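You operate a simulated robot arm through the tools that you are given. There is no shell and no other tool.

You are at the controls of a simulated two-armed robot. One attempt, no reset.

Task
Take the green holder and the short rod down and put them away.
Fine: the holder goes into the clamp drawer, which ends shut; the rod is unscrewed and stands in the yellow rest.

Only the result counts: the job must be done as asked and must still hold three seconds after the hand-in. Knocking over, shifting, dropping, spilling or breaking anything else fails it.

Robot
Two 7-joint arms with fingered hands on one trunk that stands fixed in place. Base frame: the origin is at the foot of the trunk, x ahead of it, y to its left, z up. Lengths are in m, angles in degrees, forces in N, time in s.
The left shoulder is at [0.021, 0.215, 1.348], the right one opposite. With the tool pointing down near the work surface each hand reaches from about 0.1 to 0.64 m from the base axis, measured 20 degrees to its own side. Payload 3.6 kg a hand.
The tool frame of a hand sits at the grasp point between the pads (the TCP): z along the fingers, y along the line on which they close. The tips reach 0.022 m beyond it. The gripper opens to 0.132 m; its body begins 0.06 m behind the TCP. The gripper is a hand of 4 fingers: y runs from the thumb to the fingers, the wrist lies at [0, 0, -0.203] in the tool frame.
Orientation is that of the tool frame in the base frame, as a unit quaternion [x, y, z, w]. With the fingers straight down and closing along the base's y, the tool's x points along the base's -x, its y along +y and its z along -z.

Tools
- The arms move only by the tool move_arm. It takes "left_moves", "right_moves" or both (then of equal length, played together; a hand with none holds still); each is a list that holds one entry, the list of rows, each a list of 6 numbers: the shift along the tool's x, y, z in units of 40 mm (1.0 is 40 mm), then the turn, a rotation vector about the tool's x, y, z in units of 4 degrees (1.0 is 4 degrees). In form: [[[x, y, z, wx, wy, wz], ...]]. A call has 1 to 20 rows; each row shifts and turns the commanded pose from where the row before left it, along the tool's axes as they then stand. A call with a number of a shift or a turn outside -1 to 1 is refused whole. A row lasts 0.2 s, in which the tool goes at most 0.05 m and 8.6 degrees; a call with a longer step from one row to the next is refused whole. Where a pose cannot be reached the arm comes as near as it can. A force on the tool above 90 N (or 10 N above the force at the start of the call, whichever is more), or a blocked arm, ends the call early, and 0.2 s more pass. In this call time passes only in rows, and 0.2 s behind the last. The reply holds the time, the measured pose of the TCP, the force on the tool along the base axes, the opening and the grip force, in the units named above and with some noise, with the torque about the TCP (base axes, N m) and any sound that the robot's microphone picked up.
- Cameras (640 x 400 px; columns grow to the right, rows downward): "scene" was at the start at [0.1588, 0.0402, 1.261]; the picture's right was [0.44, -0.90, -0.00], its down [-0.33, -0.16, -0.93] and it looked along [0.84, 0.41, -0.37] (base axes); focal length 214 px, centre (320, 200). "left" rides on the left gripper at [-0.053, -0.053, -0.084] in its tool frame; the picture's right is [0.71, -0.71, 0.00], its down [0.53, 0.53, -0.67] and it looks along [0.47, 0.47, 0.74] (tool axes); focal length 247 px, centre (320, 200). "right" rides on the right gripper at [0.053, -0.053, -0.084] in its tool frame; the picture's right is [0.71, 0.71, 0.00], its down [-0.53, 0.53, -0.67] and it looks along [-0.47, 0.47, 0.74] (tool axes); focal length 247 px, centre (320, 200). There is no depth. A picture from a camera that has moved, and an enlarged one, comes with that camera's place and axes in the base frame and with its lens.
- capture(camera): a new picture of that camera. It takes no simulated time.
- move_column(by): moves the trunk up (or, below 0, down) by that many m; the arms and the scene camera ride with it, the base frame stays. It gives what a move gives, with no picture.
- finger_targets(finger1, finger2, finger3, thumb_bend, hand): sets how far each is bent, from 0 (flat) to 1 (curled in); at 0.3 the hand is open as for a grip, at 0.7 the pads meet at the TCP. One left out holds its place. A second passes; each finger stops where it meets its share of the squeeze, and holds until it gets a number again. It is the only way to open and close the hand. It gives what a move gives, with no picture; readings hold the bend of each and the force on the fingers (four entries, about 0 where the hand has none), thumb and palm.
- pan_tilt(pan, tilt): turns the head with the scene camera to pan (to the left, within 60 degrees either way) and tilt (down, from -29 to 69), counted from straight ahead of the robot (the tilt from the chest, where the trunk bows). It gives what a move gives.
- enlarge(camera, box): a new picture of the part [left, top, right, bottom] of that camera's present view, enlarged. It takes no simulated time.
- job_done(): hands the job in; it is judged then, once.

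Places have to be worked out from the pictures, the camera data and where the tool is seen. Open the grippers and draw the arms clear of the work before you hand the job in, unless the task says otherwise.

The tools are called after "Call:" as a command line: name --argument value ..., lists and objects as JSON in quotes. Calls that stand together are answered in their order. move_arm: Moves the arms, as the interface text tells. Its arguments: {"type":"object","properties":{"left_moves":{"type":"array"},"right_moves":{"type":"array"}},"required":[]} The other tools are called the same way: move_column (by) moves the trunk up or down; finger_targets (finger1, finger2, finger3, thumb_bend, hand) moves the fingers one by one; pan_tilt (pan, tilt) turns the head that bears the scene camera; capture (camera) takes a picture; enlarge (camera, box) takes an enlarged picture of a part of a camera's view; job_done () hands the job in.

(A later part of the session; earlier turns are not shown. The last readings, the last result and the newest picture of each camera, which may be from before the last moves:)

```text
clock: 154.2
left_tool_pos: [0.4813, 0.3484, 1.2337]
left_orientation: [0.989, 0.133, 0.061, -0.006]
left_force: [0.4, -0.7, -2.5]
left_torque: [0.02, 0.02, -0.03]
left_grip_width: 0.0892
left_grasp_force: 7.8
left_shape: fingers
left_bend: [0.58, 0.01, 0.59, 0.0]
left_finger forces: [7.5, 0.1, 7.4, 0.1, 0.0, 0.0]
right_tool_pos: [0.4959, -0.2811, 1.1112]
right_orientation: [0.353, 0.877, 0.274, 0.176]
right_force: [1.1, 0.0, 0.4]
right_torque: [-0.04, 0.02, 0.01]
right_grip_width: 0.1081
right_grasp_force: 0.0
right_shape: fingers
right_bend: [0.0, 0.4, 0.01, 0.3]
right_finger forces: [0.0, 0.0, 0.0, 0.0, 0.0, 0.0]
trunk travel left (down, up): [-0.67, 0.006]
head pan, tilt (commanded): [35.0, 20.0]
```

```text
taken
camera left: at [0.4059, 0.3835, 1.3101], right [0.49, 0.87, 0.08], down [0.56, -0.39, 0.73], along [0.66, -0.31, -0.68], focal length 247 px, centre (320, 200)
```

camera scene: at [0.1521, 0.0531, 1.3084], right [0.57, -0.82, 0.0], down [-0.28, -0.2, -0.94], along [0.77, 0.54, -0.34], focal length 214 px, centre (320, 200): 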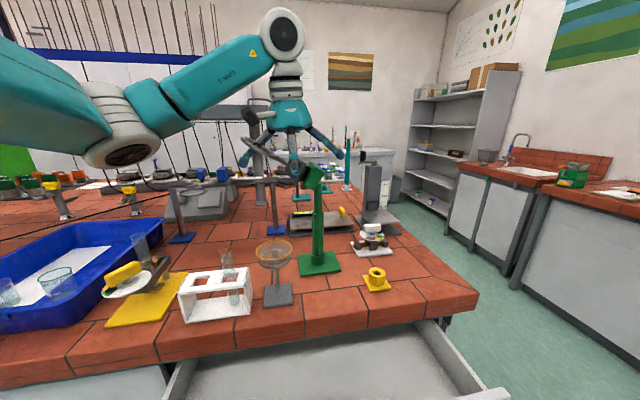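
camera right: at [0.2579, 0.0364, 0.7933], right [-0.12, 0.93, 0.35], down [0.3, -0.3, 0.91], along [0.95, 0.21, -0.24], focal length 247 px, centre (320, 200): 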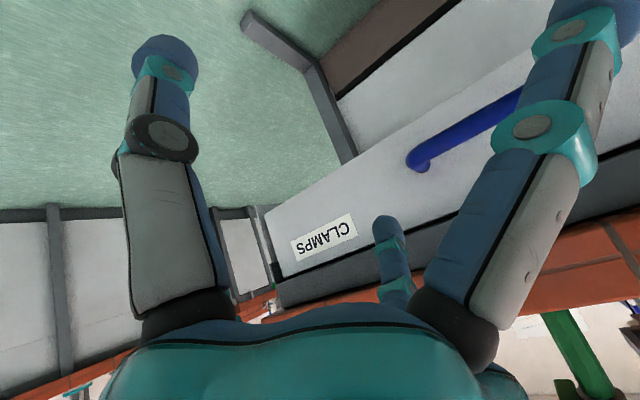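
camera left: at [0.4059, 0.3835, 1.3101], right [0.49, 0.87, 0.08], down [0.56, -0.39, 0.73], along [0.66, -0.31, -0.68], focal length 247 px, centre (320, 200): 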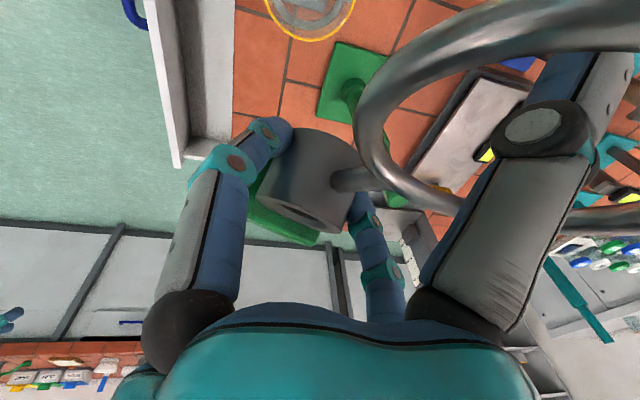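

Yaw is now 15°. I remove the 7° tilt while descending a little, then move toward the drawer opening, keeping the holder above the bench objects.

Call:
move_arm --left_moves '[[[0, 0, 0.3, 0, -0.58, 0], [0, 0, 0.3, 0, -0.58, 0], [0, 0, 0.3, 0, -0.58, 0], [-0.458, 0.077, 0.2, 0, 0, 0], [-0.458, 0.077, 0.2, 0, 0, 0], [-0.458, 0.077, 0, 0, 0, 0], [-0.458, 0.077, 0, 0, 0, 0], [-0.458, 0.077, 0, 0, 0, 0], [-0.458, 0.077, 0, 0, 0, 0], [-0.458, 0.077, 0, 0, 0, 0]]]'

Call:
capture --camera "scene"

Call:
capture --camera "left"

```text
clock: 156.4
left_tool_pos: [0.366, 0.2937, 1.1843]
left_orientation: [0.991, 0.135, 0.0, 0.002]
left_force: [0.6, 0.4, -2.0]
left_torque: [0.0, 0.0, -0.01]
left_grip_width: 0.0895
left_grasp_force: 7.6
left_shape: fingers
left_bend: [0.58, 0.01, 0.59, 0.0]
left_finger forces: [7.5, 0.0, 7.6, 0.0, 0.0, 0.0]
right_tool_pos: [0.4945, -0.2821, 1.1101]
right_orientation: [0.353, 0.877, 0.276, 0.176]
right_force: [1.5, 1.0, 0.1]
right_torque: [0.0, 0.01, 0.02]
right_grip_width: 0.1081
right_grasp_force: 0.1
right_shape: fingers
right_bend: [0.0, 0.4, 0.01, 0.3]
right_finger forces: [0.0, 0.0, 0.0, 0.0, 0.0, 0.0]
trunk travel left (down, up): [-0.67, 0.006]
head pan, tilt (commanded): [35.0, 20.0]
```

```text
taken
camera scene: at [0.1516, 0.0528, 1.3085], right [0.57, -0.82, 0.0], down [-0.28, -0.2, -0.94], along [0.77, 0.54, -0.34], focal length 214 px, centre (320, 200)
```

scene: 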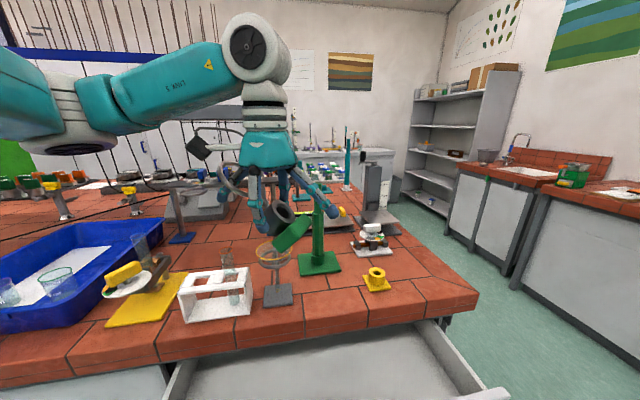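

```text
taken
camera left: at [0.3, 0.3312, 1.2666], right [0.49, 0.87, 0.0], down [0.65, -0.36, 0.67], along [0.58, -0.33, -0.74], focal length 247 px, centre (320, 200)
```

left: 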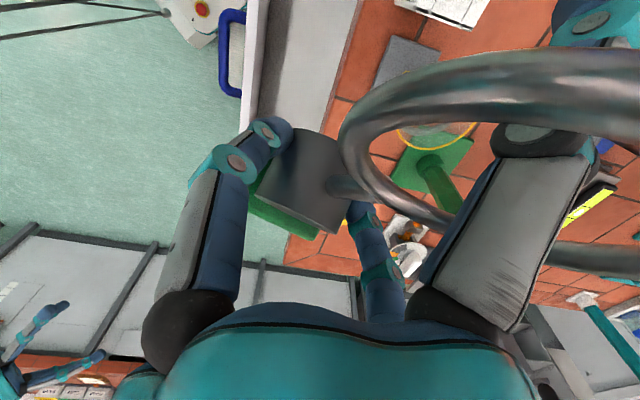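

Arm followed fully this time. I move the last few cm to the drawer position (v ≈ 0.41, u ≈ −0.03) and start lowering with the arm.

Call:
move_arm --left_moves '[[[-0.36, 0.055, 0, 0, 0, 0], [-0.36, 0.055, 0, 0, 0, 0], [-0.36, 0.055, 0, 0, 0, 0], [-0.36, 0.055, 0, 0, 0, 0], [0, 0, 0.5, 0, 0, 0], [0, 0, 0.5, 0, 0, 0], [0, 0, 0.5, 0, 0, 0], [0, 0, 0.5, 0, 0, 0], [0, 0, 0.5, 0, 0, 0], [0, 0, 0.5, 0, 0, 0]]]'

Call:
pan_tilt --pan 45 --tilt 45

Call:
capture --camera "scene"

Call:
capture --camera "left"

```text
clock: 158.6
left_tool_pos: [0.3231, 0.2811, 1.0562]
left_orientation: [0.991, 0.134, 0.001, 0.001]
left_force: [-0.7, 0.0, -2.1]
left_torque: [0.0, 0.01, 0.0]
left_grip_width: 0.0893
left_grasp_force: 7.3
left_shape: fingers
left_bend: [0.58, 0.01, 0.59, 0.0]
left_finger forces: [7.3, 0.0, 7.7, 0.0, 0.1, 0.0]
left hand out of reach, approached as far as the arm can: row 3, 4
right_tool_pos: [0.4947, -0.282, 1.1103]
right_orientation: [0.354, 0.877, 0.274, 0.177]
right_force: [0.1, 0.9, 0.9]
right_torque: [-0.03, -0.02, 0.01]
right_grip_width: 0.1083
right_grasp_force: 0.0
right_shape: fingers
right_bend: [0.0, 0.4, 0.01, 0.3]
right_finger forces: [0.0, 0.0, 0.0, 0.0, 0.0, 0.0]
trunk travel left (down, up): [-0.67, 0.006]
head pan, tilt (commanded): [35.0, 20.0]
```

```text
clock: 159.5
left_tool_pos: [0.3221, 0.281, 1.0581]
left_orientation: [0.991, 0.134, -0.001, 0.002]
left_force: [-1.3, 0.3, -2.9]
left_torque: [0.01, 0.01, -0.03]
left_grip_width: 0.0895
left_grasp_force: 7.5
left_shape: fingers
left_bend: [0.58, 0.01, 0.59, 0.0]
left_finger forces: [7.4, 0.1, 7.6, 0.1, 0.0, 0.1]
right_tool_pos: [0.4941, -0.2822, 1.1106]
right_orientation: [0.353, 0.877, 0.274, 0.176]
right_force: [0.0, -0.4, -0.3]
right_torque: [-0.04, 0.0, -0.01]
right_grip_width: 0.1083
right_grasp_force: 0.1
right_shape: fingers
right_bend: [0.0, 0.4, 0.01, 0.3]
right_finger forces: [0.2, 0.0, 0.0, 0.0, 0.0, 0.0]
trunk travel left (down, up): [-0.67, 0.006]
head pan, tilt (commanded): [45.0, 45.0]
```

```text
taken
camera scene: at [0.133, 0.0571, 1.2699], right [0.71, -0.71, 0.0], down [-0.5, -0.5, -0.71], along [0.5, 0.5, -0.71], focal length 214 px, centre (320, 200)
```

scene: 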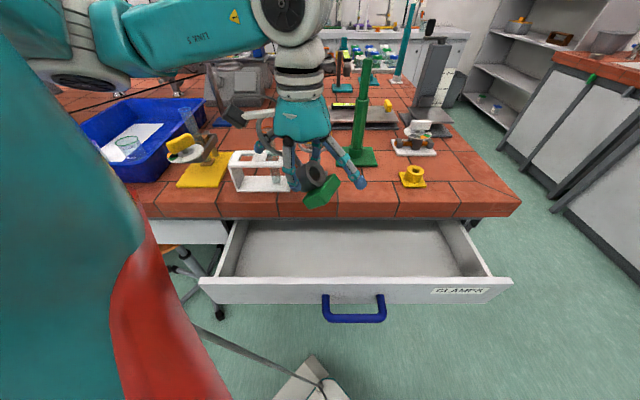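

```text
taken
camera left: at [0.2565, 0.3191, 1.1405], right [0.49, 0.87, 0.0], down [0.65, -0.36, 0.67], along [0.58, -0.33, -0.74], focal length 247 px, centre (320, 200)
```

left: 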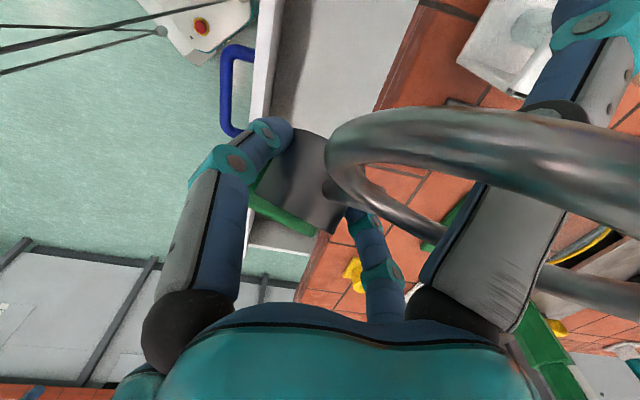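

The holder now hangs with the block down and the ring looped on the thumb. I lower it into the drawer opening, shifting slightly toward the robot to stay clear of the bench edge.

Call:
move_arm --left_moves '[[[0, 0, 0.5, 0, 0, 0], [0, 0, 0.5, 0, 0, 0], [-0.087, 0.05, 0.5, 0, 0, 0], [-0.087, 0.05, 0.5, 0, 0, 0], [-0.087, 0.05, 0.5, 0, 0, 0], [0, 0, 0.5, 0, 0, 0]]]'

Call:
capture --camera "scene"

Call:
enlarge --camera "scene" --box '[220, 120, 400, 260]'

```text
clock: 160.9
left_tool_pos: [0.3129, 0.2727, 0.9353]
left_orientation: [0.991, 0.134, -0.001, 0.003]
left_force: [0.9, 0.0, -2.4]
left_torque: [0.05, 0.0, 0.0]
left_grip_width: 0.0894
left_grasp_force: 7.4
left_shape: fingers
left_bend: [0.58, 0.01, 0.59, 0.0]
left_finger forces: [7.6, 0.0, 7.7, 0.0, 0.0, 0.0]
right_tool_pos: [0.4944, -0.2815, 1.1093]
right_orientation: [0.353, 0.877, 0.275, 0.176]
right_force: [0.1, -0.7, -0.4]
right_torque: [-0.01, 0.02, 0.01]
right_grip_width: 0.1084
right_grasp_force: 0.0
right_shape: fingers
right_bend: [0.0, 0.4, 0.01, 0.3]
right_finger forces: [0.0, 0.0, 0.0, 0.0, 0.0, 0.1]
trunk travel left (down, up): [-0.67, 0.006]
head pan, tilt (commanded): [45.0, 45.0]
```

```text
taken
camera scene: at [0.1329, 0.0571, 1.2698], right [0.71, -0.71, 0.0], down [-0.5, -0.5, -0.71], along [0.5, 0.5, -0.71], focal length 214 px, centre (320, 200)
```

scene: 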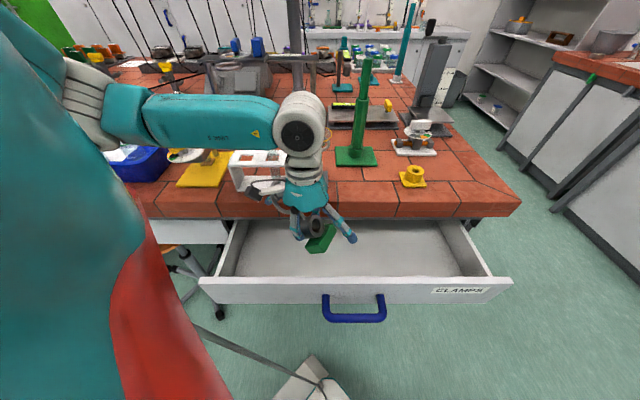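

```text
2.86 times, centred on (310, 190) of scene
camera zoom: at [0.1329, 0.0571, 1.2698], right [0.71, -0.71, 0.0], down [-0.5, -0.5, -0.71], along [0.5, 0.5, -0.71], focal length 613 px, centre (349, 229)
```

zoom: 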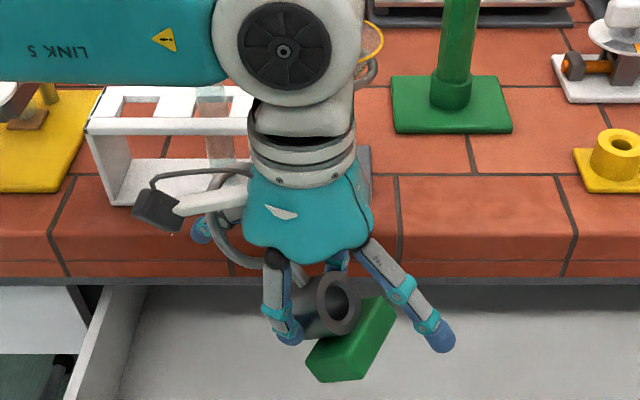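

Good view: the hand is over the drawer, block hanging below. I lower further to about 4 cm above the expected floor contact.

Call:
move_arm --left_moves '[[[0, 0, 0.55, 0, 0, 0], [0, 0, 0.55, 0, 0, 0], [0, 0, 0.55, 0, 0, 0], [0, 0, 0.55, 0, 0, 0], [0, 0, 0.55, 0, 0, 0], [0, 0, 0.45, 0, 0, 0]]]'

Call:
enlarge --camera "scene" --box '[220, 140, 400, 300]'

Call:
capture --camera "left"

```text
clock: 162.3
left_tool_pos: [0.3131, 0.2724, 0.8065]
left_orientation: [0.991, 0.134, -0.001, 0.002]
left_force: [0.9, 0.5, -1.1]
left_torque: [-0.01, 0.02, 0.06]
left_grip_width: 0.089
left_grasp_force: 8.2
left_shape: fingers
left_bend: [0.59, 0.01, 0.59, 0.0]
left_finger forces: [7.2, 0.0, 9.2, 0.0, 0.0, 0.1]
right_tool_pos: [0.4955, -0.2815, 1.1107]
right_orientation: [0.353, 0.877, 0.275, 0.176]
right_force: [0.5, 0.9, 0.6]
right_torque: [0.03, 0.02, 0.0]
right_grip_width: 0.1082
right_grasp_force: 0.1
right_shape: fingers
right_bend: [0.0, 0.4, 0.01, 0.3]
right_finger forces: [0.0, 0.0, 0.1, 0.0, 0.0, 0.0]
trunk travel left (down, up): [-0.67, 0.006]
head pan, tilt (commanded): [45.0, 45.0]
```

```text
2.50 times, centred on (310, 220) of scene
camera zoom: at [0.133, 0.0569, 1.2698], right [0.71, -0.71, 0.0], down [-0.5, -0.5, -0.71], along [0.5, 0.5, -0.71], focal length 536 px, centre (345, 150)
```

zoom: 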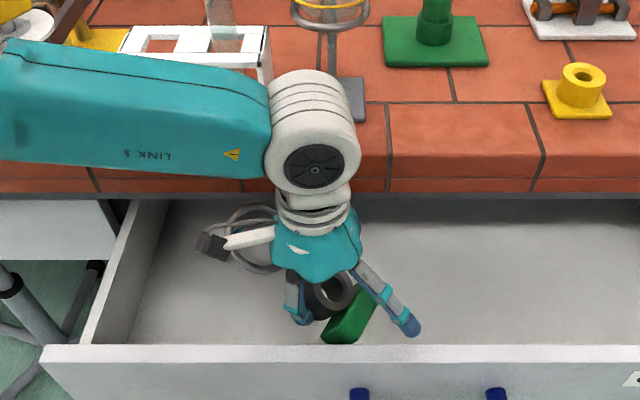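

```text
taken
camera left: at [0.2474, 0.3111, 0.8889], right [0.49, 0.87, 0.0], down [0.65, -0.36, 0.67], along [0.58, -0.33, -0.74], focal length 247 px, centre (320, 200)
```

left: 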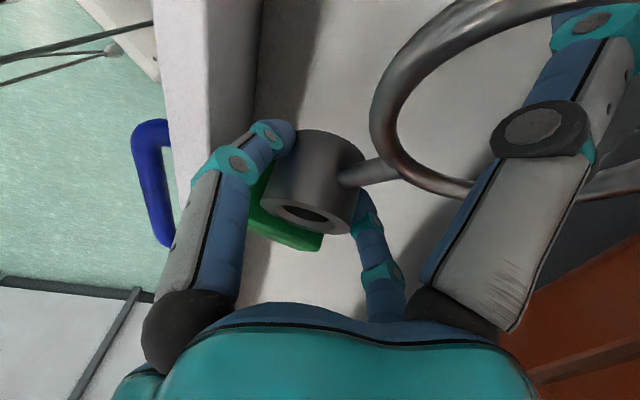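

The tilt has reduced, so the block has touched the drawer floor and is levelling the holder as I hoped. I lower slowly in 5 mm steps.

Call:
move_arm --left_moves '[[[0, 0, 0.125, 0, 0, 0], [0, 0, 0.125, 0, 0, 0], [0, 0, 0.125, 0, 0, 0]]]'

Call:
capture --camera "left"

Call:
enlarge --camera "scene" --box '[260, 200, 360, 290]'

```text
clock: 163.1
left_tool_pos: [0.3116, 0.2713, 0.7921]
left_orientation: [0.991, 0.134, -0.001, 0.002]
left_force: [1.3, -0.1, -2.7]
left_torque: [0.0, 0.0, 0.01]
left_grip_width: 0.089
left_grasp_force: 7.4
left_shape: fingers
left_bend: [0.59, 0.01, 0.59, 0.0]
left_finger forces: [7.7, 0.0, 7.7, 0.1, 0.0, 0.0]
right_tool_pos: [0.4951, -0.2817, 1.1107]
right_orientation: [0.353, 0.877, 0.274, 0.176]
right_force: [0.0, 0.3, -0.5]
right_torque: [0.0, -0.02, 0.03]
right_grip_width: 0.1084
right_grasp_force: 0.0
right_shape: fingers
right_bend: [0.0, 0.4, 0.01, 0.3]
right_finger forces: [0.0, 0.0, 0.1, 0.1, 0.1, 0.0]
trunk travel left (down, up): [-0.67, 0.006]
head pan, tilt (commanded): [45.0, 45.0]
```

```text
taken
camera left: at [0.2466, 0.3095, 0.8745], right [0.49, 0.87, 0.0], down [0.65, -0.36, 0.67], along [0.58, -0.33, -0.74], focal length 247 px, centre (320, 200)
```

left: 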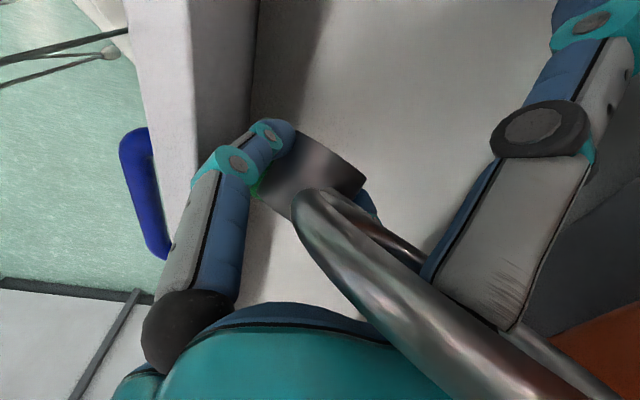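

```text
4.44 times, centred on (310, 245) of scene
camera zoom: at [0.133, 0.057, 1.2698], right [0.71, -0.71, 0.0], down [-0.5, -0.5, -0.71], along [0.5, 0.5, -0.71], focal length 953 px, centre (364, 0)
```

zoom: 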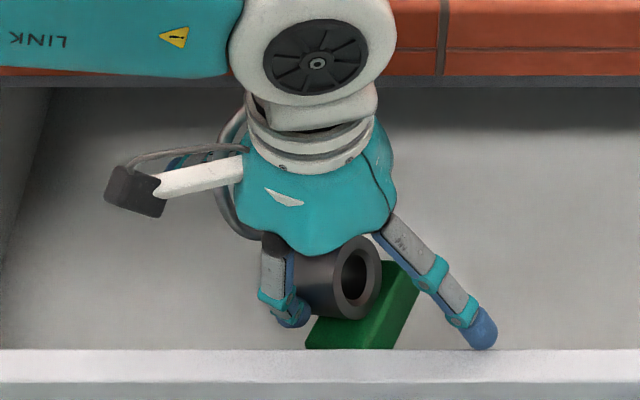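

The holder is swinging like a pendulum in the two-finger grip rather than resting on the floor. I wait a second for it to settle and look again.

Call:
move_arm --left_moves '[[[0, 0, 0, 0, 0, 0], [0, 0, 0, 0, 0, 0], [0, 0, 0, 0, 0, 0], [0, 0, 0, 0, 0, 0], [0, 0, 0, 0, 0, 0], [0, 0, 0, 0, 0, 0], [0, 0, 0, 0, 0, 0], [0, 0, 0, 0, 0, 0]]]'

Call:
capture --camera "left"

Call:
enlarge --camera "scene" --box '[260, 200, 360, 290]'

```text
clock: 164.9
left_tool_pos: [0.3125, 0.2715, 0.7923]
left_orientation: [0.991, 0.134, 0.0, 0.002]
left_force: [-0.6, -0.3, -2.7]
left_torque: [0.04, 0.04, -0.01]
left_grip_width: 0.0894
left_grasp_force: 7.3
left_shape: fingers
left_bend: [0.59, 0.01, 0.59, 0.0]
left_finger forces: [7.7, 0.1, 7.8, 0.1, 0.0, 0.1]
right_tool_pos: [0.4957, -0.282, 1.1099]
right_orientation: [0.353, 0.877, 0.275, 0.176]
right_force: [0.0, -0.3, -0.2]
right_torque: [-0.01, -0.02, 0.01]
right_grip_width: 0.1084
right_grasp_force: 0.0
right_shape: fingers
right_bend: [0.0, 0.4, 0.01, 0.3]
right_finger forces: [0.0, 0.1, 0.1, 0.0, 0.0, 0.0]
trunk travel left (down, up): [-0.67, 0.006]
head pan, tilt (commanded): [45.0, 45.0]
```

```text
taken
camera left: at [0.247, 0.3098, 0.8748], right [0.49, 0.87, 0.0], down [0.65, -0.36, 0.67], along [0.58, -0.33, -0.74], focal length 247 px, centre (320, 200)
```

left: 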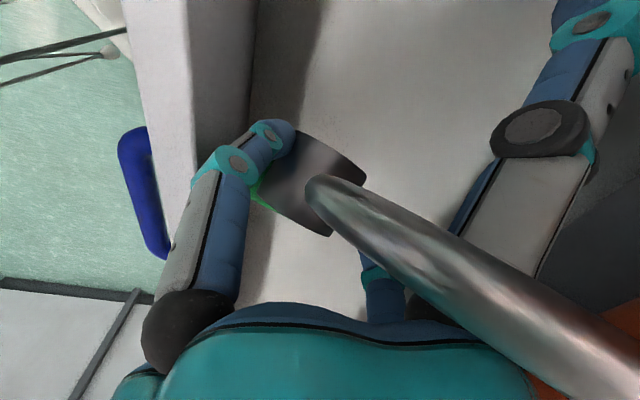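

```text
4.44 times, centred on (310, 245) of scene
camera zoom: at [0.1329, 0.057, 1.2698], right [0.71, -0.71, 0.0], down [-0.5, -0.5, -0.71], along [0.5, 0.5, -0.71], focal length 953 px, centre (364, 0)
```

zoom: 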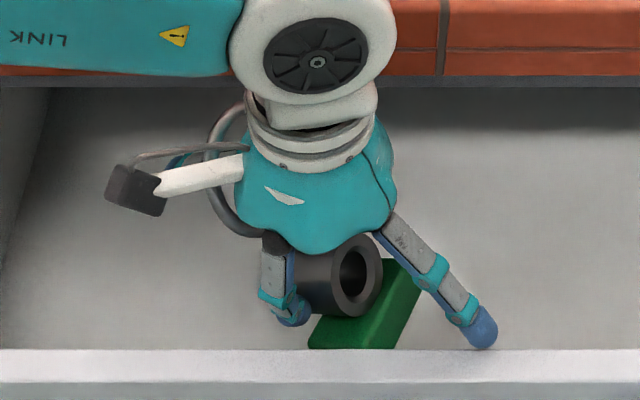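

Settled at roughly 65° tilt with the ring looped over the thumb. I keep lowering slowly and watch the vertical force for floor contact.

Call:
move_arm --left_moves '[[[0, 0, 0.15, 0, 0, 0], [0, 0, 0.15, 0, 0, 0], [0, 0, 0.15, 0, 0, 0], [0, 0, 0, 0, 0, 0]]]'

Call:
enlarge --camera "scene" --box '[260, 200, 360, 290]'

```text
clock: 165.9
left_tool_pos: [0.3132, 0.2718, 0.7744]
left_orientation: [0.991, 0.134, 0.002, 0.004]
left_force: [-4.5, 8.4, 28.9]
left_torque: [-3.43, -0.89, -0.26]
left_grip_width: 0.0893
left_grasp_force: 24.1
left_shape: fingers
left_bend: [0.59, 0.0, 0.59, 0.0]
left_finger forces: [7.7, 32.5, 7.8, 0.1, 0.1, 0.1]
right_tool_pos: [0.4928, -0.2814, 1.111]
right_orientation: [0.352, 0.877, 0.275, 0.177]
right_force: [-0.1, -0.3, -0.2]
right_torque: [0.01, 0.03, 0.03]
right_grip_width: 0.1082
right_grasp_force: 0.1
right_shape: fingers
right_bend: [0.0, 0.4, 0.01, 0.3]
right_finger forces: [0.0, 0.0, 0.0, 0.0, 0.0, 0.1]
trunk travel left (down, up): [-0.67, 0.006]
head pan, tilt (commanded): [45.0, 45.0]
```

```text
4.44 times, centred on (310, 245) of scene
camera zoom: at [0.1305, 0.0572, 1.2703], right [0.71, -0.71, 0.0], down [-0.5, -0.5, -0.71], along [0.5, 0.5, -0.71], focal length 953 px, centre (364, 0)
```

zoom: 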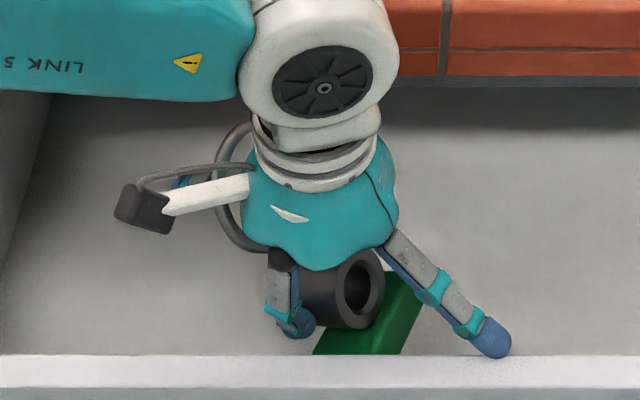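

The flat finger2 tip landed on the drawer's front panel edge. I raise 2 cm, fold that finger in a little, and shift 1.5 cm away from the panel.

Call:
move_arm --left_moves '[[[0, 0, -0.25, 0, 0, 0], [0, 0, -0.25, 0, 0, 0], [0.16, -0.09, 0, 0, 0, 0], [0.16, -0.09, 0, 0, 0, 0]]]'

Call:
finger_targets --hand "left" --finger2 0.25

Call:
enlarge --camera "scene" --box '[260, 200, 360, 290]'

Call:
capture --camera "left"

```text
clock: 166.9
left_tool_pos: [0.3232, 0.2829, 0.7942]
left_orientation: [0.991, 0.134, -0.001, 0.002]
left_force: [0.8, 0.1, -2.3]
left_torque: [0.02, 0.04, 0.0]
left_grip_width: 0.0891
left_grasp_force: 7.4
left_shape: fingers
left_bend: [0.59, 0.0, 0.59, 0.0]
left_finger forces: [7.6, 0.1, 7.8, 0.0, 0.1, 0.1]
right_tool_pos: [0.494, -0.2804, 1.1097]
right_orientation: [0.352, 0.877, 0.275, 0.176]
right_force: [-0.4, -0.4, -0.3]
right_torque: [0.02, 0.0, 0.01]
right_grip_width: 0.1082
right_grasp_force: 0.0
right_shape: fingers
right_bend: [0.0, 0.4, 0.01, 0.3]
right_finger forces: [0.1, 0.0, 0.0, 0.0, 0.0, 0.1]
trunk travel left (down, up): [-0.67, 0.006]
head pan, tilt (commanded): [45.0, 45.0]
```

```text
clock: 167.9
left_tool_pos: [0.3221, 0.2816, 0.7942]
left_orientation: [0.991, 0.134, 0.0, 0.001]
left_force: [0.2, -0.2, -1.8]
left_torque: [-0.01, 0.06, -0.01]
left_grip_width: 0.089
left_grasp_force: 8.2
left_shape: fingers
left_bend: [0.59, 0.25, 0.59, 0.0]
left_finger forces: [7.7, 0.0, 7.9, 0.0, 0.0, 0.0]
right_tool_pos: [0.4936, -0.2823, 1.1108]
right_orientation: [0.353, 0.877, 0.275, 0.176]
right_force: [0.3, -0.2, -0.3]
right_torque: [0.01, -0.05, -0.01]
right_grip_width: 0.1081
right_grasp_force: 0.0
right_shape: fingers
right_bend: [0.0, 0.4, 0.01, 0.3]
right_finger forces: [0.1, 0.1, 0.1, 0.0, 0.0, 0.0]
trunk travel left (down, up): [-0.67, 0.006]
head pan, tilt (commanded): [45.0, 45.0]
```

```text
4.44 times, centred on (310, 245) of scene
camera zoom: at [0.1329, 0.057, 1.2698], right [0.71, -0.71, 0.0], down [-0.5, -0.5, -0.71], along [0.5, 0.5, -0.71], focal length 953 px, centre (364, 0)
```

zoom: 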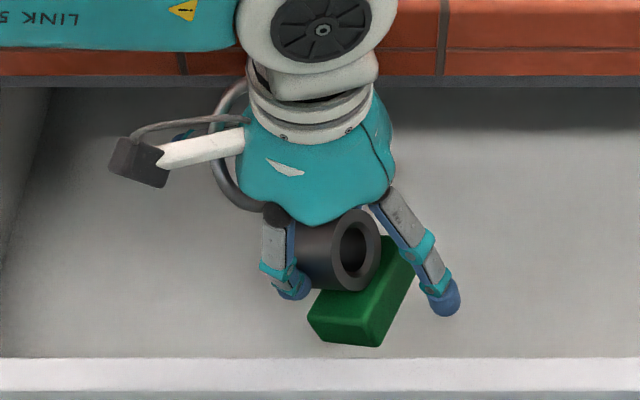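

```text
taken
camera left: at [0.2571, 0.3205, 0.8767], right [0.49, 0.87, 0.0], down [0.65, -0.36, 0.67], along [0.58, -0.33, -0.74], focal length 247 px, centre (320, 200)
```

left: 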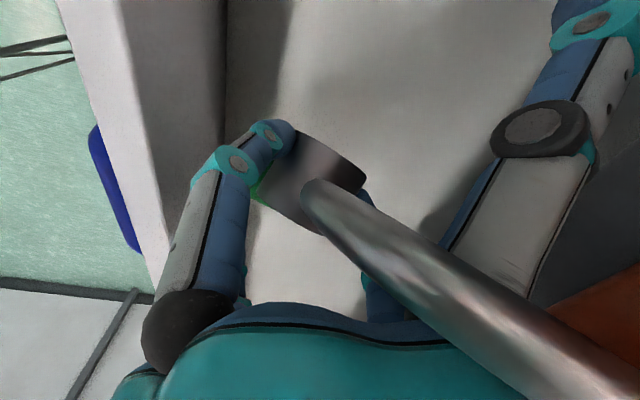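

Clear now. I continue lowering in small steps, watching the force.

Call:
move_arm --left_moves '[[[0, 0, 0.15, 0, 0, 0], [0, 0, 0.15, 0, 0, 0], [0, 0, 0.15, 0, 0, 0], [0, 0, 0.15, 0, 0, 0], [0, 0, 0, 0, 0, 0]]]'

Call:
enlarge --camera "scene" --box '[260, 200, 360, 290]'

Call:
capture --camera "left"

```text
clock: 169.1
left_tool_pos: [0.3245, 0.2825, 0.7699]
left_orientation: [0.991, 0.134, 0.001, 0.002]
left_force: [0.7, 0.0, -2.0]
left_torque: [0.08, 0.01, 0.0]
left_grip_width: 0.0894
left_grasp_force: 7.6
left_shape: fingers
left_bend: [0.59, 0.25, 0.59, 0.0]
left_finger forces: [7.7, 0.0, 7.8, 0.1, 0.0, 0.1]
right_tool_pos: [0.4939, -0.2829, 1.1089]
right_orientation: [0.353, 0.877, 0.274, 0.175]
right_force: [-0.7, 0.0, 0.3]
right_torque: [-0.03, 0.0, 0.01]
right_grip_width: 0.1083
right_grasp_force: 0.1
right_shape: fingers
right_bend: [0.0, 0.4, 0.01, 0.3]
right_finger forces: [0.1, 0.0, 0.1, 0.0, 0.0, 0.0]
trunk travel left (down, up): [-0.67, 0.006]
head pan, tilt (commanded): [45.0, 45.0]
```

```text
4.44 times, centred on (310, 245) of scene
camera zoom: at [0.1328, 0.0571, 1.2698], right [0.71, -0.71, 0.0], down [-0.5, -0.5, -0.71], along [0.5, 0.5, -0.71], focal length 953 px, centre (364, 0)
```

zoom: 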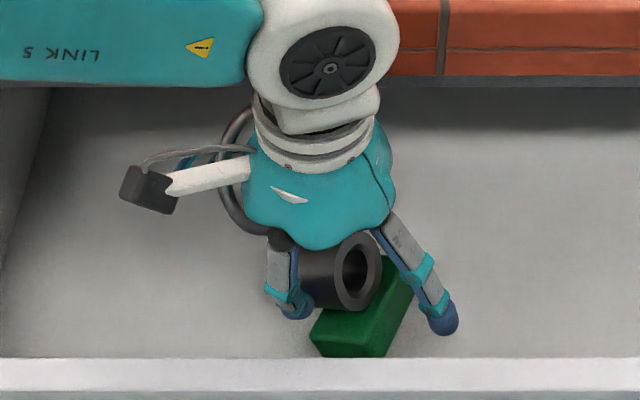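

```text
taken
camera left: at [0.2577, 0.3203, 0.8527], right [0.49, 0.87, 0.0], down [0.65, -0.36, 0.67], along [0.58, -0.33, -0.74], focal length 247 px, centre (320, 200)
```

left: 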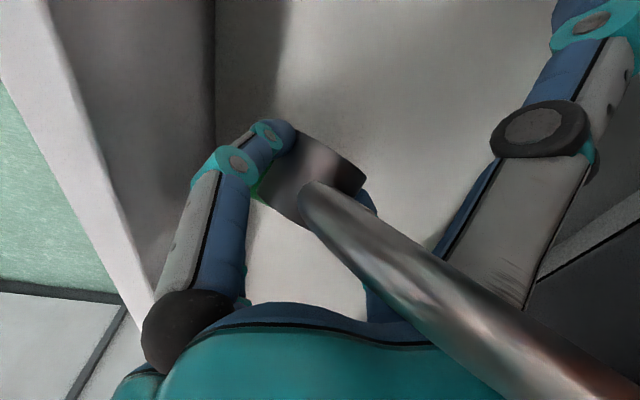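

No contact yet. Continue.

Call:
move_arm --left_moves '[[[0, 0, 0.15, 0, 0, 0], [0, 0, 0.15, 0, 0, 0], [0, 0, 0.1, 0, 0, 0], [0, 0, 0, 0, 0, 0]]]'

Call:
enlarge --camera "scene" --box '[260, 200, 360, 290]'

Call:
capture --camera "left"

```text
clock: 170.1
left_tool_pos: [0.3234, 0.2829, 0.7562]
left_orientation: [0.991, 0.134, 0.0, 0.002]
left_force: [0.2, -0.1, -2.0]
left_torque: [0.06, 0.06, -0.03]
left_grip_width: 0.089
left_grasp_force: 7.4
left_shape: fingers
left_bend: [0.59, 0.25, 0.59, 0.0]
left_finger forces: [7.7, 0.0, 7.8, 0.1, 0.1, 0.0]
right_tool_pos: [0.4948, -0.2821, 1.1109]
right_orientation: [0.353, 0.877, 0.275, 0.176]
right_force: [0.6, -0.7, -0.4]
right_torque: [0.05, -0.03, 0.01]
right_grip_width: 0.1084
right_grasp_force: 0.1
right_shape: fingers
right_bend: [0.0, 0.4, 0.01, 0.3]
right_finger forces: [0.0, 0.0, 0.0, 0.0, 0.0, 0.0]
trunk travel left (down, up): [-0.67, 0.006]
head pan, tilt (commanded): [45.0, 45.0]
```

```text
4.44 times, centred on (310, 245) of scene
camera zoom: at [0.1329, 0.057, 1.2698], right [0.71, -0.71, 0.0], down [-0.5, -0.5, -0.71], along [0.5, 0.5, -0.71], focal length 953 px, centre (364, 0)
```

zoom: 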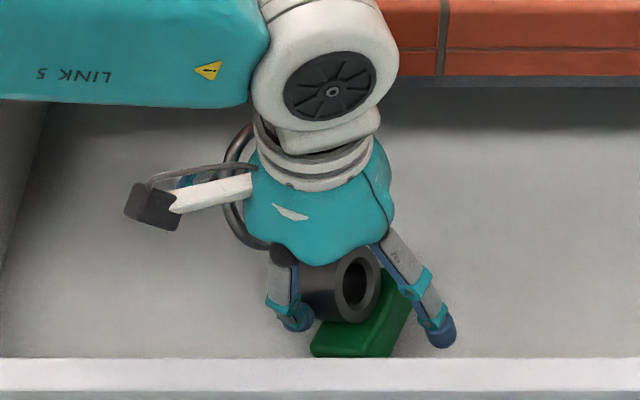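

```text
taken
camera left: at [0.2574, 0.3204, 0.8375], right [0.49, 0.87, 0.0], down [0.65, -0.36, 0.67], along [0.58, -0.33, -0.74], focal length 247 px, centre (320, 200)
```

left: 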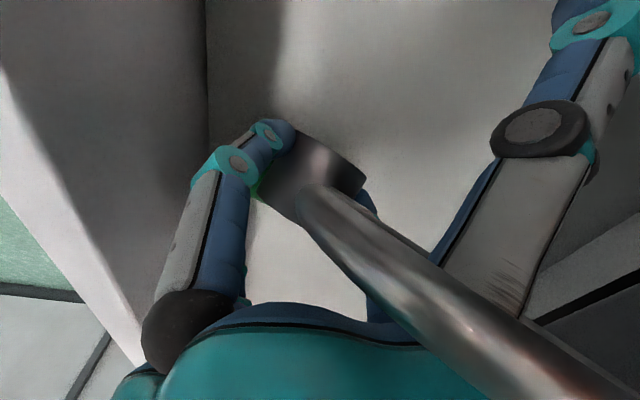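

Still free. Continue with 4 mm steps.

Call:
move_arm --left_moves '[[[0, 0, 0.1, 0, 0, 0], [0, 0, 0.1, 0, 0, 0], [0, 0, 0.1, 0, 0, 0], [0, 0, 0, 0, 0, 0]]]'

Call:
enlarge --camera "scene" --box '[260, 200, 360, 290]'

Call:
capture --camera "left"

```text
clock: 171.1
left_tool_pos: [0.3241, 0.2839, 0.7427]
left_orientation: [0.991, 0.134, 0.0, 0.002]
left_force: [-0.9, 2.6, 3.8]
left_torque: [0.06, -0.08, 0.01]
left_grip_width: 0.0896
left_grasp_force: 8.1
left_shape: fingers
left_bend: [0.58, 0.25, 0.59, 0.0]
left_finger forces: [8.6, 0.0, 8.9, 0.1, 0.0, 0.0]
right_tool_pos: [0.4939, -0.2831, 1.1102]
right_orientation: [0.353, 0.877, 0.276, 0.176]
right_force: [-0.1, 0.1, -0.2]
right_torque: [0.03, -0.01, 0.01]
right_grip_width: 0.1083
right_grasp_force: 0.1
right_shape: fingers
right_bend: [0.0, 0.4, 0.01, 0.3]
right_finger forces: [0.0, 0.0, 0.0, 0.0, 0.1, 0.0]
trunk travel left (down, up): [-0.67, 0.006]
head pan, tilt (commanded): [45.0, 45.0]
```

```text
4.44 times, centred on (310, 245) of scene
camera zoom: at [0.1324, 0.057, 1.2699], right [0.71, -0.71, 0.0], down [-0.5, -0.5, -0.71], along [0.5, 0.5, -0.71], focal length 953 px, centre (364, 0)
```

zoom: 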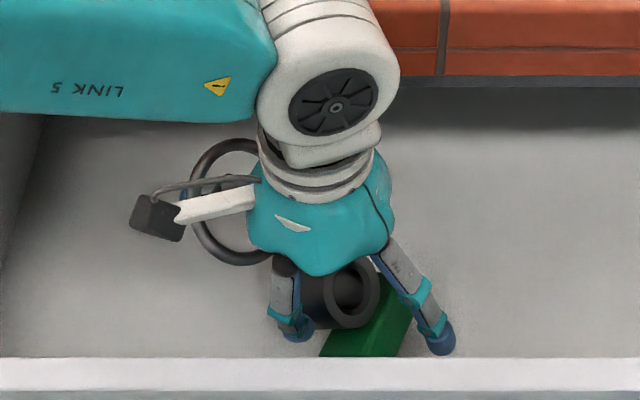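

```text
taken
camera left: at [0.2582, 0.3208, 0.8252], right [0.49, 0.87, 0.0], down [0.65, -0.36, 0.67], along [0.58, -0.33, -0.74], focal length 247 px, centre (320, 200)
```

left: 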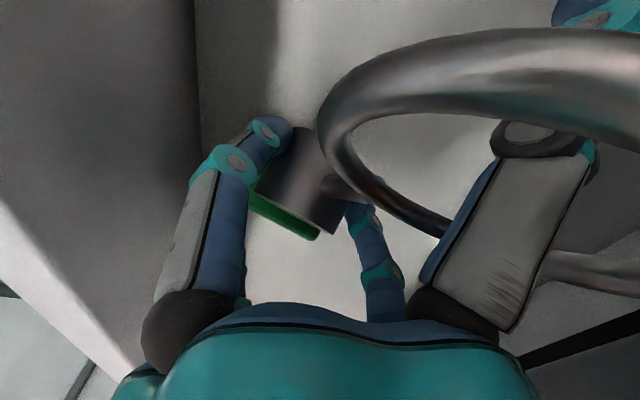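

The block touched the floor (Fz turned positive) and the holder is now levelling in the right direction with the ring coming down. I continue lowering slowly.

Call:
move_arm --left_moves '[[[0, 0, 0.1, 0, 0, 0], [0, 0, 0.1, 0, 0, 0], [0, 0, 0.1, 0, 0, 0], [0, 0, 0, 0, 0, 0]]]'

Call:
capture --camera "left"

```text
clock: 172.1
left_tool_pos: [0.3234, 0.2837, 0.7293]
left_orientation: [0.991, 0.134, 0.0, 0.002]
left_force: [-0.5, 0.6, 1.2]
left_torque: [-0.02, -0.09, 0.03]
left_grip_width: 0.0892
left_grasp_force: 8.0
left_shape: fingers
left_bend: [0.58, 0.25, 0.59, 0.0]
left_finger forces: [8.5, 0.1, 8.3, 0.0, 0.0, 0.0]
right_tool_pos: [0.4943, -0.2821, 1.1096]
right_orientation: [0.353, 0.877, 0.275, 0.176]
right_force: [-0.2, -0.1, -0.1]
right_torque: [0.01, -0.01, -0.01]
right_grip_width: 0.1087
right_grasp_force: 0.0
right_shape: fingers
right_bend: [0.0, 0.4, 0.01, 0.3]
right_finger forces: [0.0, 0.0, 0.1, 0.0, 0.0, 0.0]
trunk travel left (down, up): [-0.67, 0.006]
head pan, tilt (commanded): [45.0, 45.0]
```

```text
taken
camera left: at [0.2579, 0.3209, 0.8127], right [0.49, 0.87, 0.0], down [0.65, -0.36, 0.67], along [0.58, -0.33, -0.74], focal length 247 px, centre (320, 200)
```

left: 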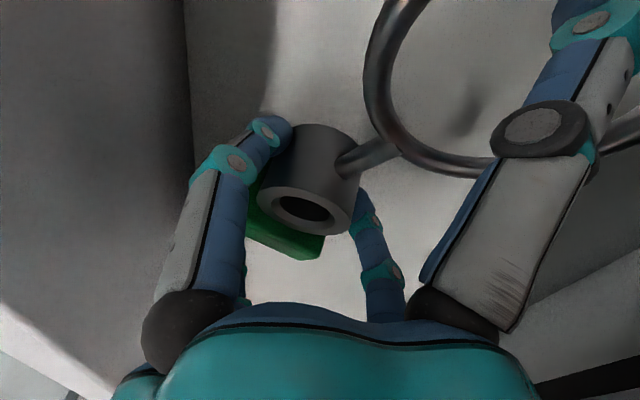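

It is levelling nicely (about 25° left). I lower another 12 mm.

Call:
move_arm --left_moves '[[[0, 0, 0.1, 0, 0, 0], [0, 0, 0.1, 0, 0, 0], [0, 0, 0.1, 0, 0, 0], [0, 0, 0, 0, 0, 0]]]'

Call:
capture --camera "left"

Call:
enlarge --camera "scene" --box '[250, 200, 370, 300]'

```text
clock: 173.1
left_tool_pos: [0.3244, 0.2827, 0.7187]
left_orientation: [0.991, 0.134, 0.001, 0.002]
left_force: [0.5, 0.6, -0.5]
left_torque: [-0.03, -0.07, 0.0]
left_grip_width: 0.0896
left_grasp_force: 8.2
left_shape: fingers
left_bend: [0.58, 0.25, 0.59, 0.0]
left_finger forces: [8.3, 0.0, 8.2, 0.1, 0.1, 0.0]
right_tool_pos: [0.4944, -0.2815, 1.1111]
right_orientation: [0.353, 0.877, 0.274, 0.176]
right_force: [-0.3, -0.5, -0.2]
right_torque: [0.02, 0.0, 0.0]
right_grip_width: 0.1085
right_grasp_force: 0.1
right_shape: fingers
right_bend: [0.0, 0.4, 0.01, 0.3]
right_finger forces: [0.0, 0.0, 0.1, 0.0, 0.0, 0.1]
trunk travel left (down, up): [-0.67, 0.006]
head pan, tilt (commanded): [45.0, 45.0]
```

```text
taken
camera left: at [0.2592, 0.3204, 0.8013], right [0.49, 0.87, 0.0], down [0.65, -0.36, 0.67], along [0.58, -0.33, -0.74], focal length 247 px, centre (320, 200)
```

left: 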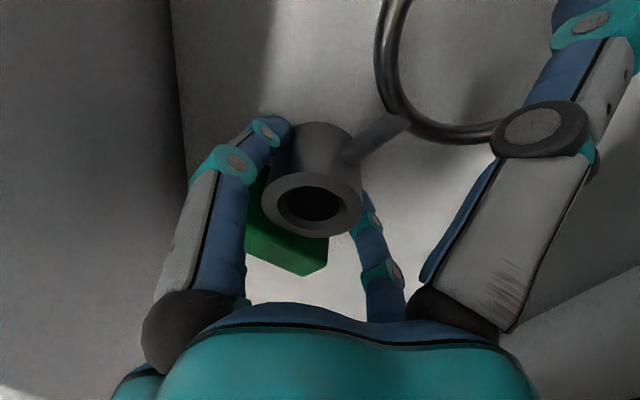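

```text
4.00 times, centred on (310, 250) of scene
camera zoom: at [0.1327, 0.0571, 1.2698], right [0.71, -0.71, 0.0], down [-0.5, -0.5, -0.71], along [0.5, 0.5, -0.71], focal length 858 px, centre (360, 0)
```

zoom: 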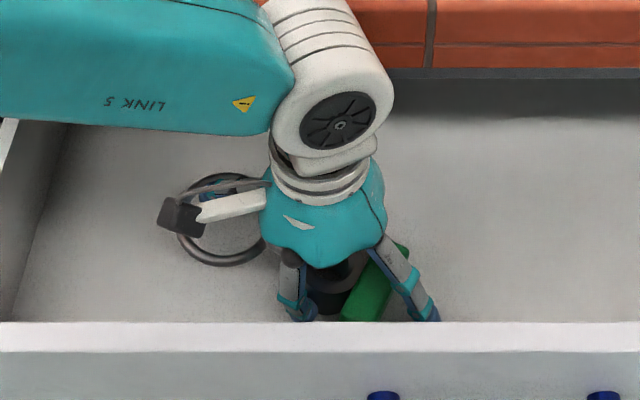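

Almost level. I lower 6 mm more and then open the two gripping fingers gently.

Call:
move_arm --left_moves '[[[0, 0, 0.08, 0, 0, 0], [0, 0, 0.07, 0, 0, 0], [0, 0, 0, 0, 0, 0]]]'

Call:
finger_targets --hand "left" --finger1 0.46 --finger3 0.46

Call:
capture --camera "left"

```text
clock: 173.9
left_tool_pos: [0.3256, 0.2825, 0.7115]
left_orientation: [0.991, 0.134, 0.0, 0.001]
left_force: [-0.8, 0.6, -0.9]
left_torque: [-0.02, -0.07, -0.01]
left_grip_width: 0.0897
left_grasp_force: 8.3
left_shape: fingers
left_bend: [0.58, 0.25, 0.59, 0.0]
left_finger forces: [8.1, 0.0, 8.2, 0.0, 0.0, 0.0]
right_tool_pos: [0.4934, -0.2821, 1.1109]
right_orientation: [0.353, 0.877, 0.275, 0.175]
right_force: [0.1, -0.1, -0.1]
right_torque: [0.01, -0.02, -0.01]
right_grip_width: 0.1083
right_grasp_force: 0.1
right_shape: fingers
right_bend: [0.0, 0.4, 0.01, 0.3]
right_finger forces: [0.0, 0.1, 0.1, 0.0, 0.1, 0.0]
trunk travel left (down, up): [-0.67, 0.006]
head pan, tilt (commanded): [45.0, 45.0]
```

```text
clock: 174.9
left_tool_pos: [0.3248, 0.2827, 0.712]
left_orientation: [0.991, 0.134, 0.0, 0.001]
left_force: [0.1, 0.1, -0.2]
left_torque: [0.0, -0.01, 0.01]
left_grip_width: 0.096
left_grasp_force: 0.1
left_shape: fingers
left_bend: [0.46, 0.25, 0.46, 0.0]
left_finger forces: [0.0, 0.1, 0.0, 0.0, 0.0, 0.0]
right_tool_pos: [0.4944, -0.2816, 1.1109]
right_orientation: [0.352, 0.877, 0.274, 0.176]
right_force: [0.0, 0.4, 0.4]
right_torque: [-0.01, 0.01, 0.01]
right_grip_width: 0.1084
right_grasp_force: 0.0
right_shape: fingers
right_bend: [0.0, 0.4, 0.01, 0.3]
right_finger forces: [0.1, 0.0, 0.0, 0.1, 0.0, 0.1]
trunk travel left (down, up): [-0.67, 0.006]
head pan, tilt (commanded): [45.0, 45.0]
```

```text
taken
camera left: at [0.2588, 0.3199, 0.7955], right [0.49, 0.87, 0.0], down [0.65, -0.36, 0.67], along [0.58, -0.33, -0.74], focal length 247 px, centre (320, 200)
```

left: 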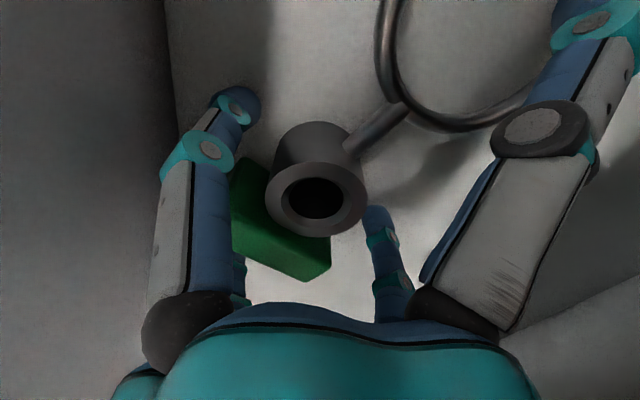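

The holder lies flat in the drawer and is released. I lift the hand slowly and check that nothing is caught on the thumb.

Call:
move_arm --left_moves '[[[0, 0, -0.2, 0, 0, 0], [0, 0, -0.3, 0, 0, 0], [0, 0, -0.3, 0, 0, 0], [0, 0, -0.3, 0, 0, 0]]]'

Call:
capture --camera "left"

```text
clock: 175.9
left_tool_pos: [0.3234, 0.2825, 0.7566]
left_orientation: [0.991, 0.135, -0.001, 0.001]
left_force: [-0.5, -0.3, -0.5]
left_torque: [0.0, -0.02, -0.02]
left_grip_width: 0.0959
left_grasp_force: 0.0
left_shape: fingers
left_bend: [0.46, 0.25, 0.46, 0.0]
left_finger forces: [0.0, 0.1, 0.0, 0.0, 0.1, 0.0]
right_tool_pos: [0.4951, -0.282, 1.1099]
right_orientation: [0.353, 0.877, 0.276, 0.176]
right_force: [-1.3, 0.4, -0.2]
right_torque: [-0.01, -0.02, 0.04]
right_grip_width: 0.1084
right_grasp_force: 0.1
right_shape: fingers
right_bend: [0.0, 0.4, 0.01, 0.3]
right_finger forces: [0.1, 0.1, 0.0, 0.0, 0.1, 0.1]
trunk travel left (down, up): [-0.67, 0.006]
head pan, tilt (commanded): [45.0, 45.0]
```

```text
taken
camera left: at [0.2583, 0.3202, 0.8398], right [0.49, 0.87, 0.0], down [0.65, -0.36, 0.67], along [0.58, -0.33, -0.74], focal length 247 px, centre (320, 200)
```

left: 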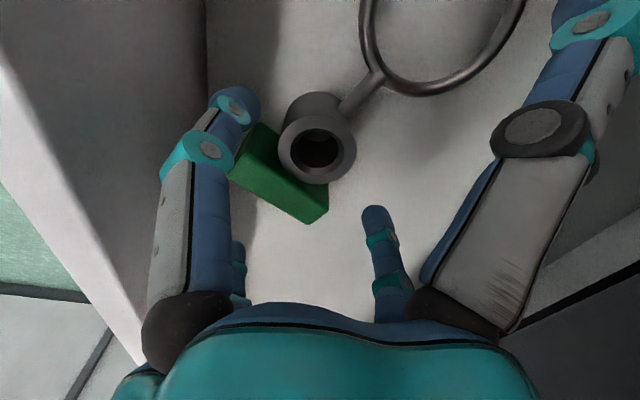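

The holder is free and flat in the drawer. I raise the left hand out of the drawer and look at the result.

Call:
move_arm --left_moves '[[[0, 0, -0.6, 0, 0, 0], [0, 0, -0.8, 0, 0, 0], [0, 0, -0.8, 0, 0, 0], [0, 0, -0.8, 0, 0, 0], [0, 0, -0.8, 0, 0, 0], [0, 0, -0.8, 0, 0, 0], [0, 0, -0.8, 0, 0, 0]]]'

Call:
capture --camera "scene"

Call:
capture --camera "left"

```text
clock: 177.5
left_tool_pos: [0.3229, 0.2834, 0.9683]
left_orientation: [0.991, 0.134, 0.0, 0.002]
left_force: [0.4, 0.0, -0.4]
left_torque: [0.03, 0.01, 0.05]
left_grip_width: 0.0962
left_grasp_force: 0.0
left_shape: fingers
left_bend: [0.46, 0.25, 0.46, 0.0]
left_finger forces: [0.1, 0.0, 0.0, 0.0, 0.0, 0.1]
right_tool_pos: [0.4944, -0.2815, 1.1099]
right_orientation: [0.353, 0.877, 0.275, 0.176]
right_force: [-0.3, -0.2, 0.9]
right_torque: [-0.03, -0.03, -0.01]
right_grip_width: 0.1083
right_grasp_force: 0.1
right_shape: fingers
right_bend: [0.0, 0.4, 0.01, 0.3]
right_finger forces: [0.1, 0.1, 0.1, 0.0, 0.0, 0.0]
trunk travel left (down, up): [-0.67, 0.006]
head pan, tilt (commanded): [45.0, 45.0]
```

```text
taken
camera scene: at [0.1329, 0.0568, 1.2698], right [0.71, -0.71, 0.0], down [-0.5, -0.5, -0.71], along [0.5, 0.5, -0.71], focal length 214 px, centre (320, 200)
```

scene: 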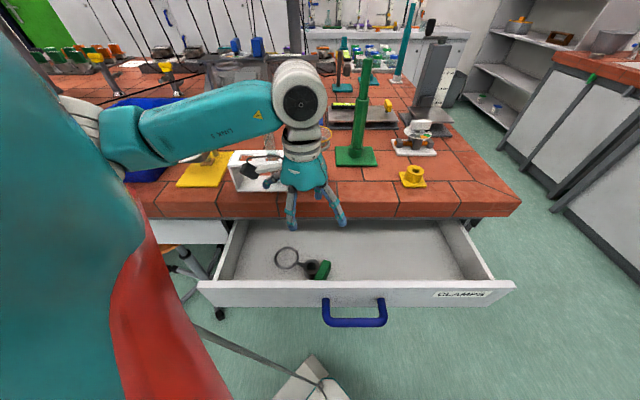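

```text
taken
camera left: at [0.2558, 0.322, 1.052], right [0.49, 0.87, 0.0], down [0.65, -0.36, 0.67], along [0.58, -0.33, -0.74], focal length 247 px, centre (320, 200)
```

left: 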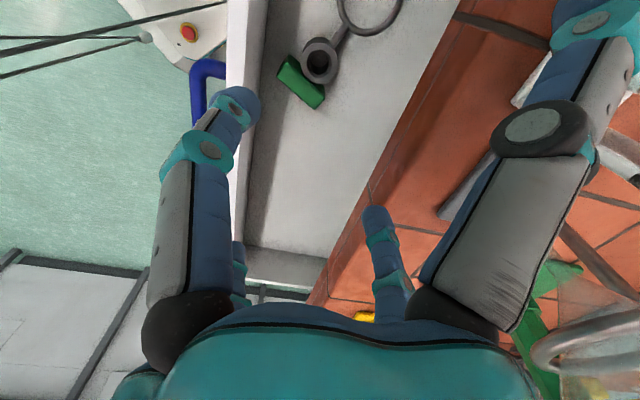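

The holder lies flat in the drawer. To shut it I'll use the left hand as a fist, pitched as before, pushing the front panel. First I close the fist, lower the trunk 5 cm and turn the hand's yaw.

Call:
finger_targets --hand "left" --finger1 0.7 --finger2 0.7 --finger3 0.7 --thumb_bend 0.7

Call:
move_column --by -0.05

Call:
move_arm --left_moves '[[[0, 0, 0, 0, 0, 1], [0, 0, 0, 0, 0, 1], [0, 0, 0, 0, 0, 1], [0, 0, 0, 0, 0, 1], [0, 0, 0, 0, 0, 1], [0, 0, 0, 0, 0, 1], [0, 0, 0, 0, 0, 1], [0, 0, 0, 0, 0, 1], [0, 0, 0, 0, 0, 1], [0, 0, 0, 0, 0, 1], [0, 0, 0, 0, 0, 1], [0, 0, 0, 0, 0, 1], [0, 0, 0, 0, 0, 1], [0, 0, 0, 0, 0, 1], [0, 0, 0, 0, 0, 1]]]'

```text
clock: 178.5
left_tool_pos: [0.3224, 0.2846, 0.9696]
left_orientation: [0.991, 0.135, -0.001, 0.002]
left_force: [0.0, -0.2, 0.4]
left_torque: [-0.01, 0.01, -0.01]
left_grip_width: 0.0
left_grasp_force: 0.0
left_shape: fingers
left_bend: [0.7, 0.68, 0.7, 0.69]
left_finger forces: [0.0, 0.0, 0.0, 0.0, 0.1, 0.0]
right_tool_pos: [0.4939, -0.2827, 1.1111]
right_orientation: [0.353, 0.877, 0.275, 0.176]
right_force: [0.1, -0.4, 0.3]
right_torque: [0.0, -0.01, 0.01]
right_grip_width: 0.1084
right_grasp_force: 0.0
right_shape: fingers
right_bend: [0.0, 0.4, 0.01, 0.3]
right_finger forces: [0.0, 0.0, 0.0, 0.0, 0.0, 0.0]
trunk travel left (down, up): [-0.67, 0.006]
head pan, tilt (commanded): [45.0, 45.0]
```

```text
clock: 179.4
left_tool_pos: [0.3243, 0.2832, 0.9227]
left_orientation: [0.991, 0.133, 0.001, 0.002]
left_force: [0.5, -0.4, 0.0]
left_torque: [0.01, -0.04, -0.03]
left_grip_width: 0.0
left_grasp_force: 0.2
left_shape: fingers
left_bend: [0.7, 0.68, 0.7, 0.69]
left_finger forces: [0.0, 0.0, 0.1, 0.0, 0.1, 0.1]
right_tool_pos: [0.4945, -0.2818, 1.0595]
right_orientation: [0.353, 0.877, 0.276, 0.176]
right_force: [0.3, -0.7, 0.1]
right_torque: [-0.01, -0.03, -0.02]
right_grip_width: 0.1086
right_grasp_force: 0.1
right_shape: fingers
right_bend: [0.0, 0.4, 0.01, 0.3]
right_finger forces: [0.0, 0.0, 0.0, 0.0, 0.1, 0.1]
trunk travel left (down, up): [-0.62, 0.056]
head pan, tilt (commanded): [45.0, 45.0]
```

```text
clock: 182.6
left_tool_pos: [0.3222, 0.282, 0.9214]
left_orientation: [0.925, -0.38, 0.0, 0.002]
left_force: [-0.5, -1.0, -0.5]
left_torque: [-0.02, -0.04, -0.02]
left_grip_width: 0.0001
left_grasp_force: 0.1
left_shape: fingers
left_bend: [0.7, 0.68, 0.7, 0.69]
left_finger forces: [0.0, 0.1, 0.1, 0.1, 0.0, 0.0]
right_tool_pos: [0.4954, -0.2819, 1.0597]
right_orientation: [0.353, 0.877, 0.274, 0.176]
right_force: [0.4, 0.8, -0.8]
right_torque: [0.01, -0.01, 0.0]
right_grip_width: 0.1085
right_grasp_force: 0.0
right_shape: fingers
right_bend: [0.0, 0.4, 0.01, 0.3]
right_finger forces: [0.0, 0.0, 0.0, 0.0, 0.1, 0.0]
trunk travel left (down, up): [-0.62, 0.056]
head pan, tilt (commanded): [45.0, 45.0]
```

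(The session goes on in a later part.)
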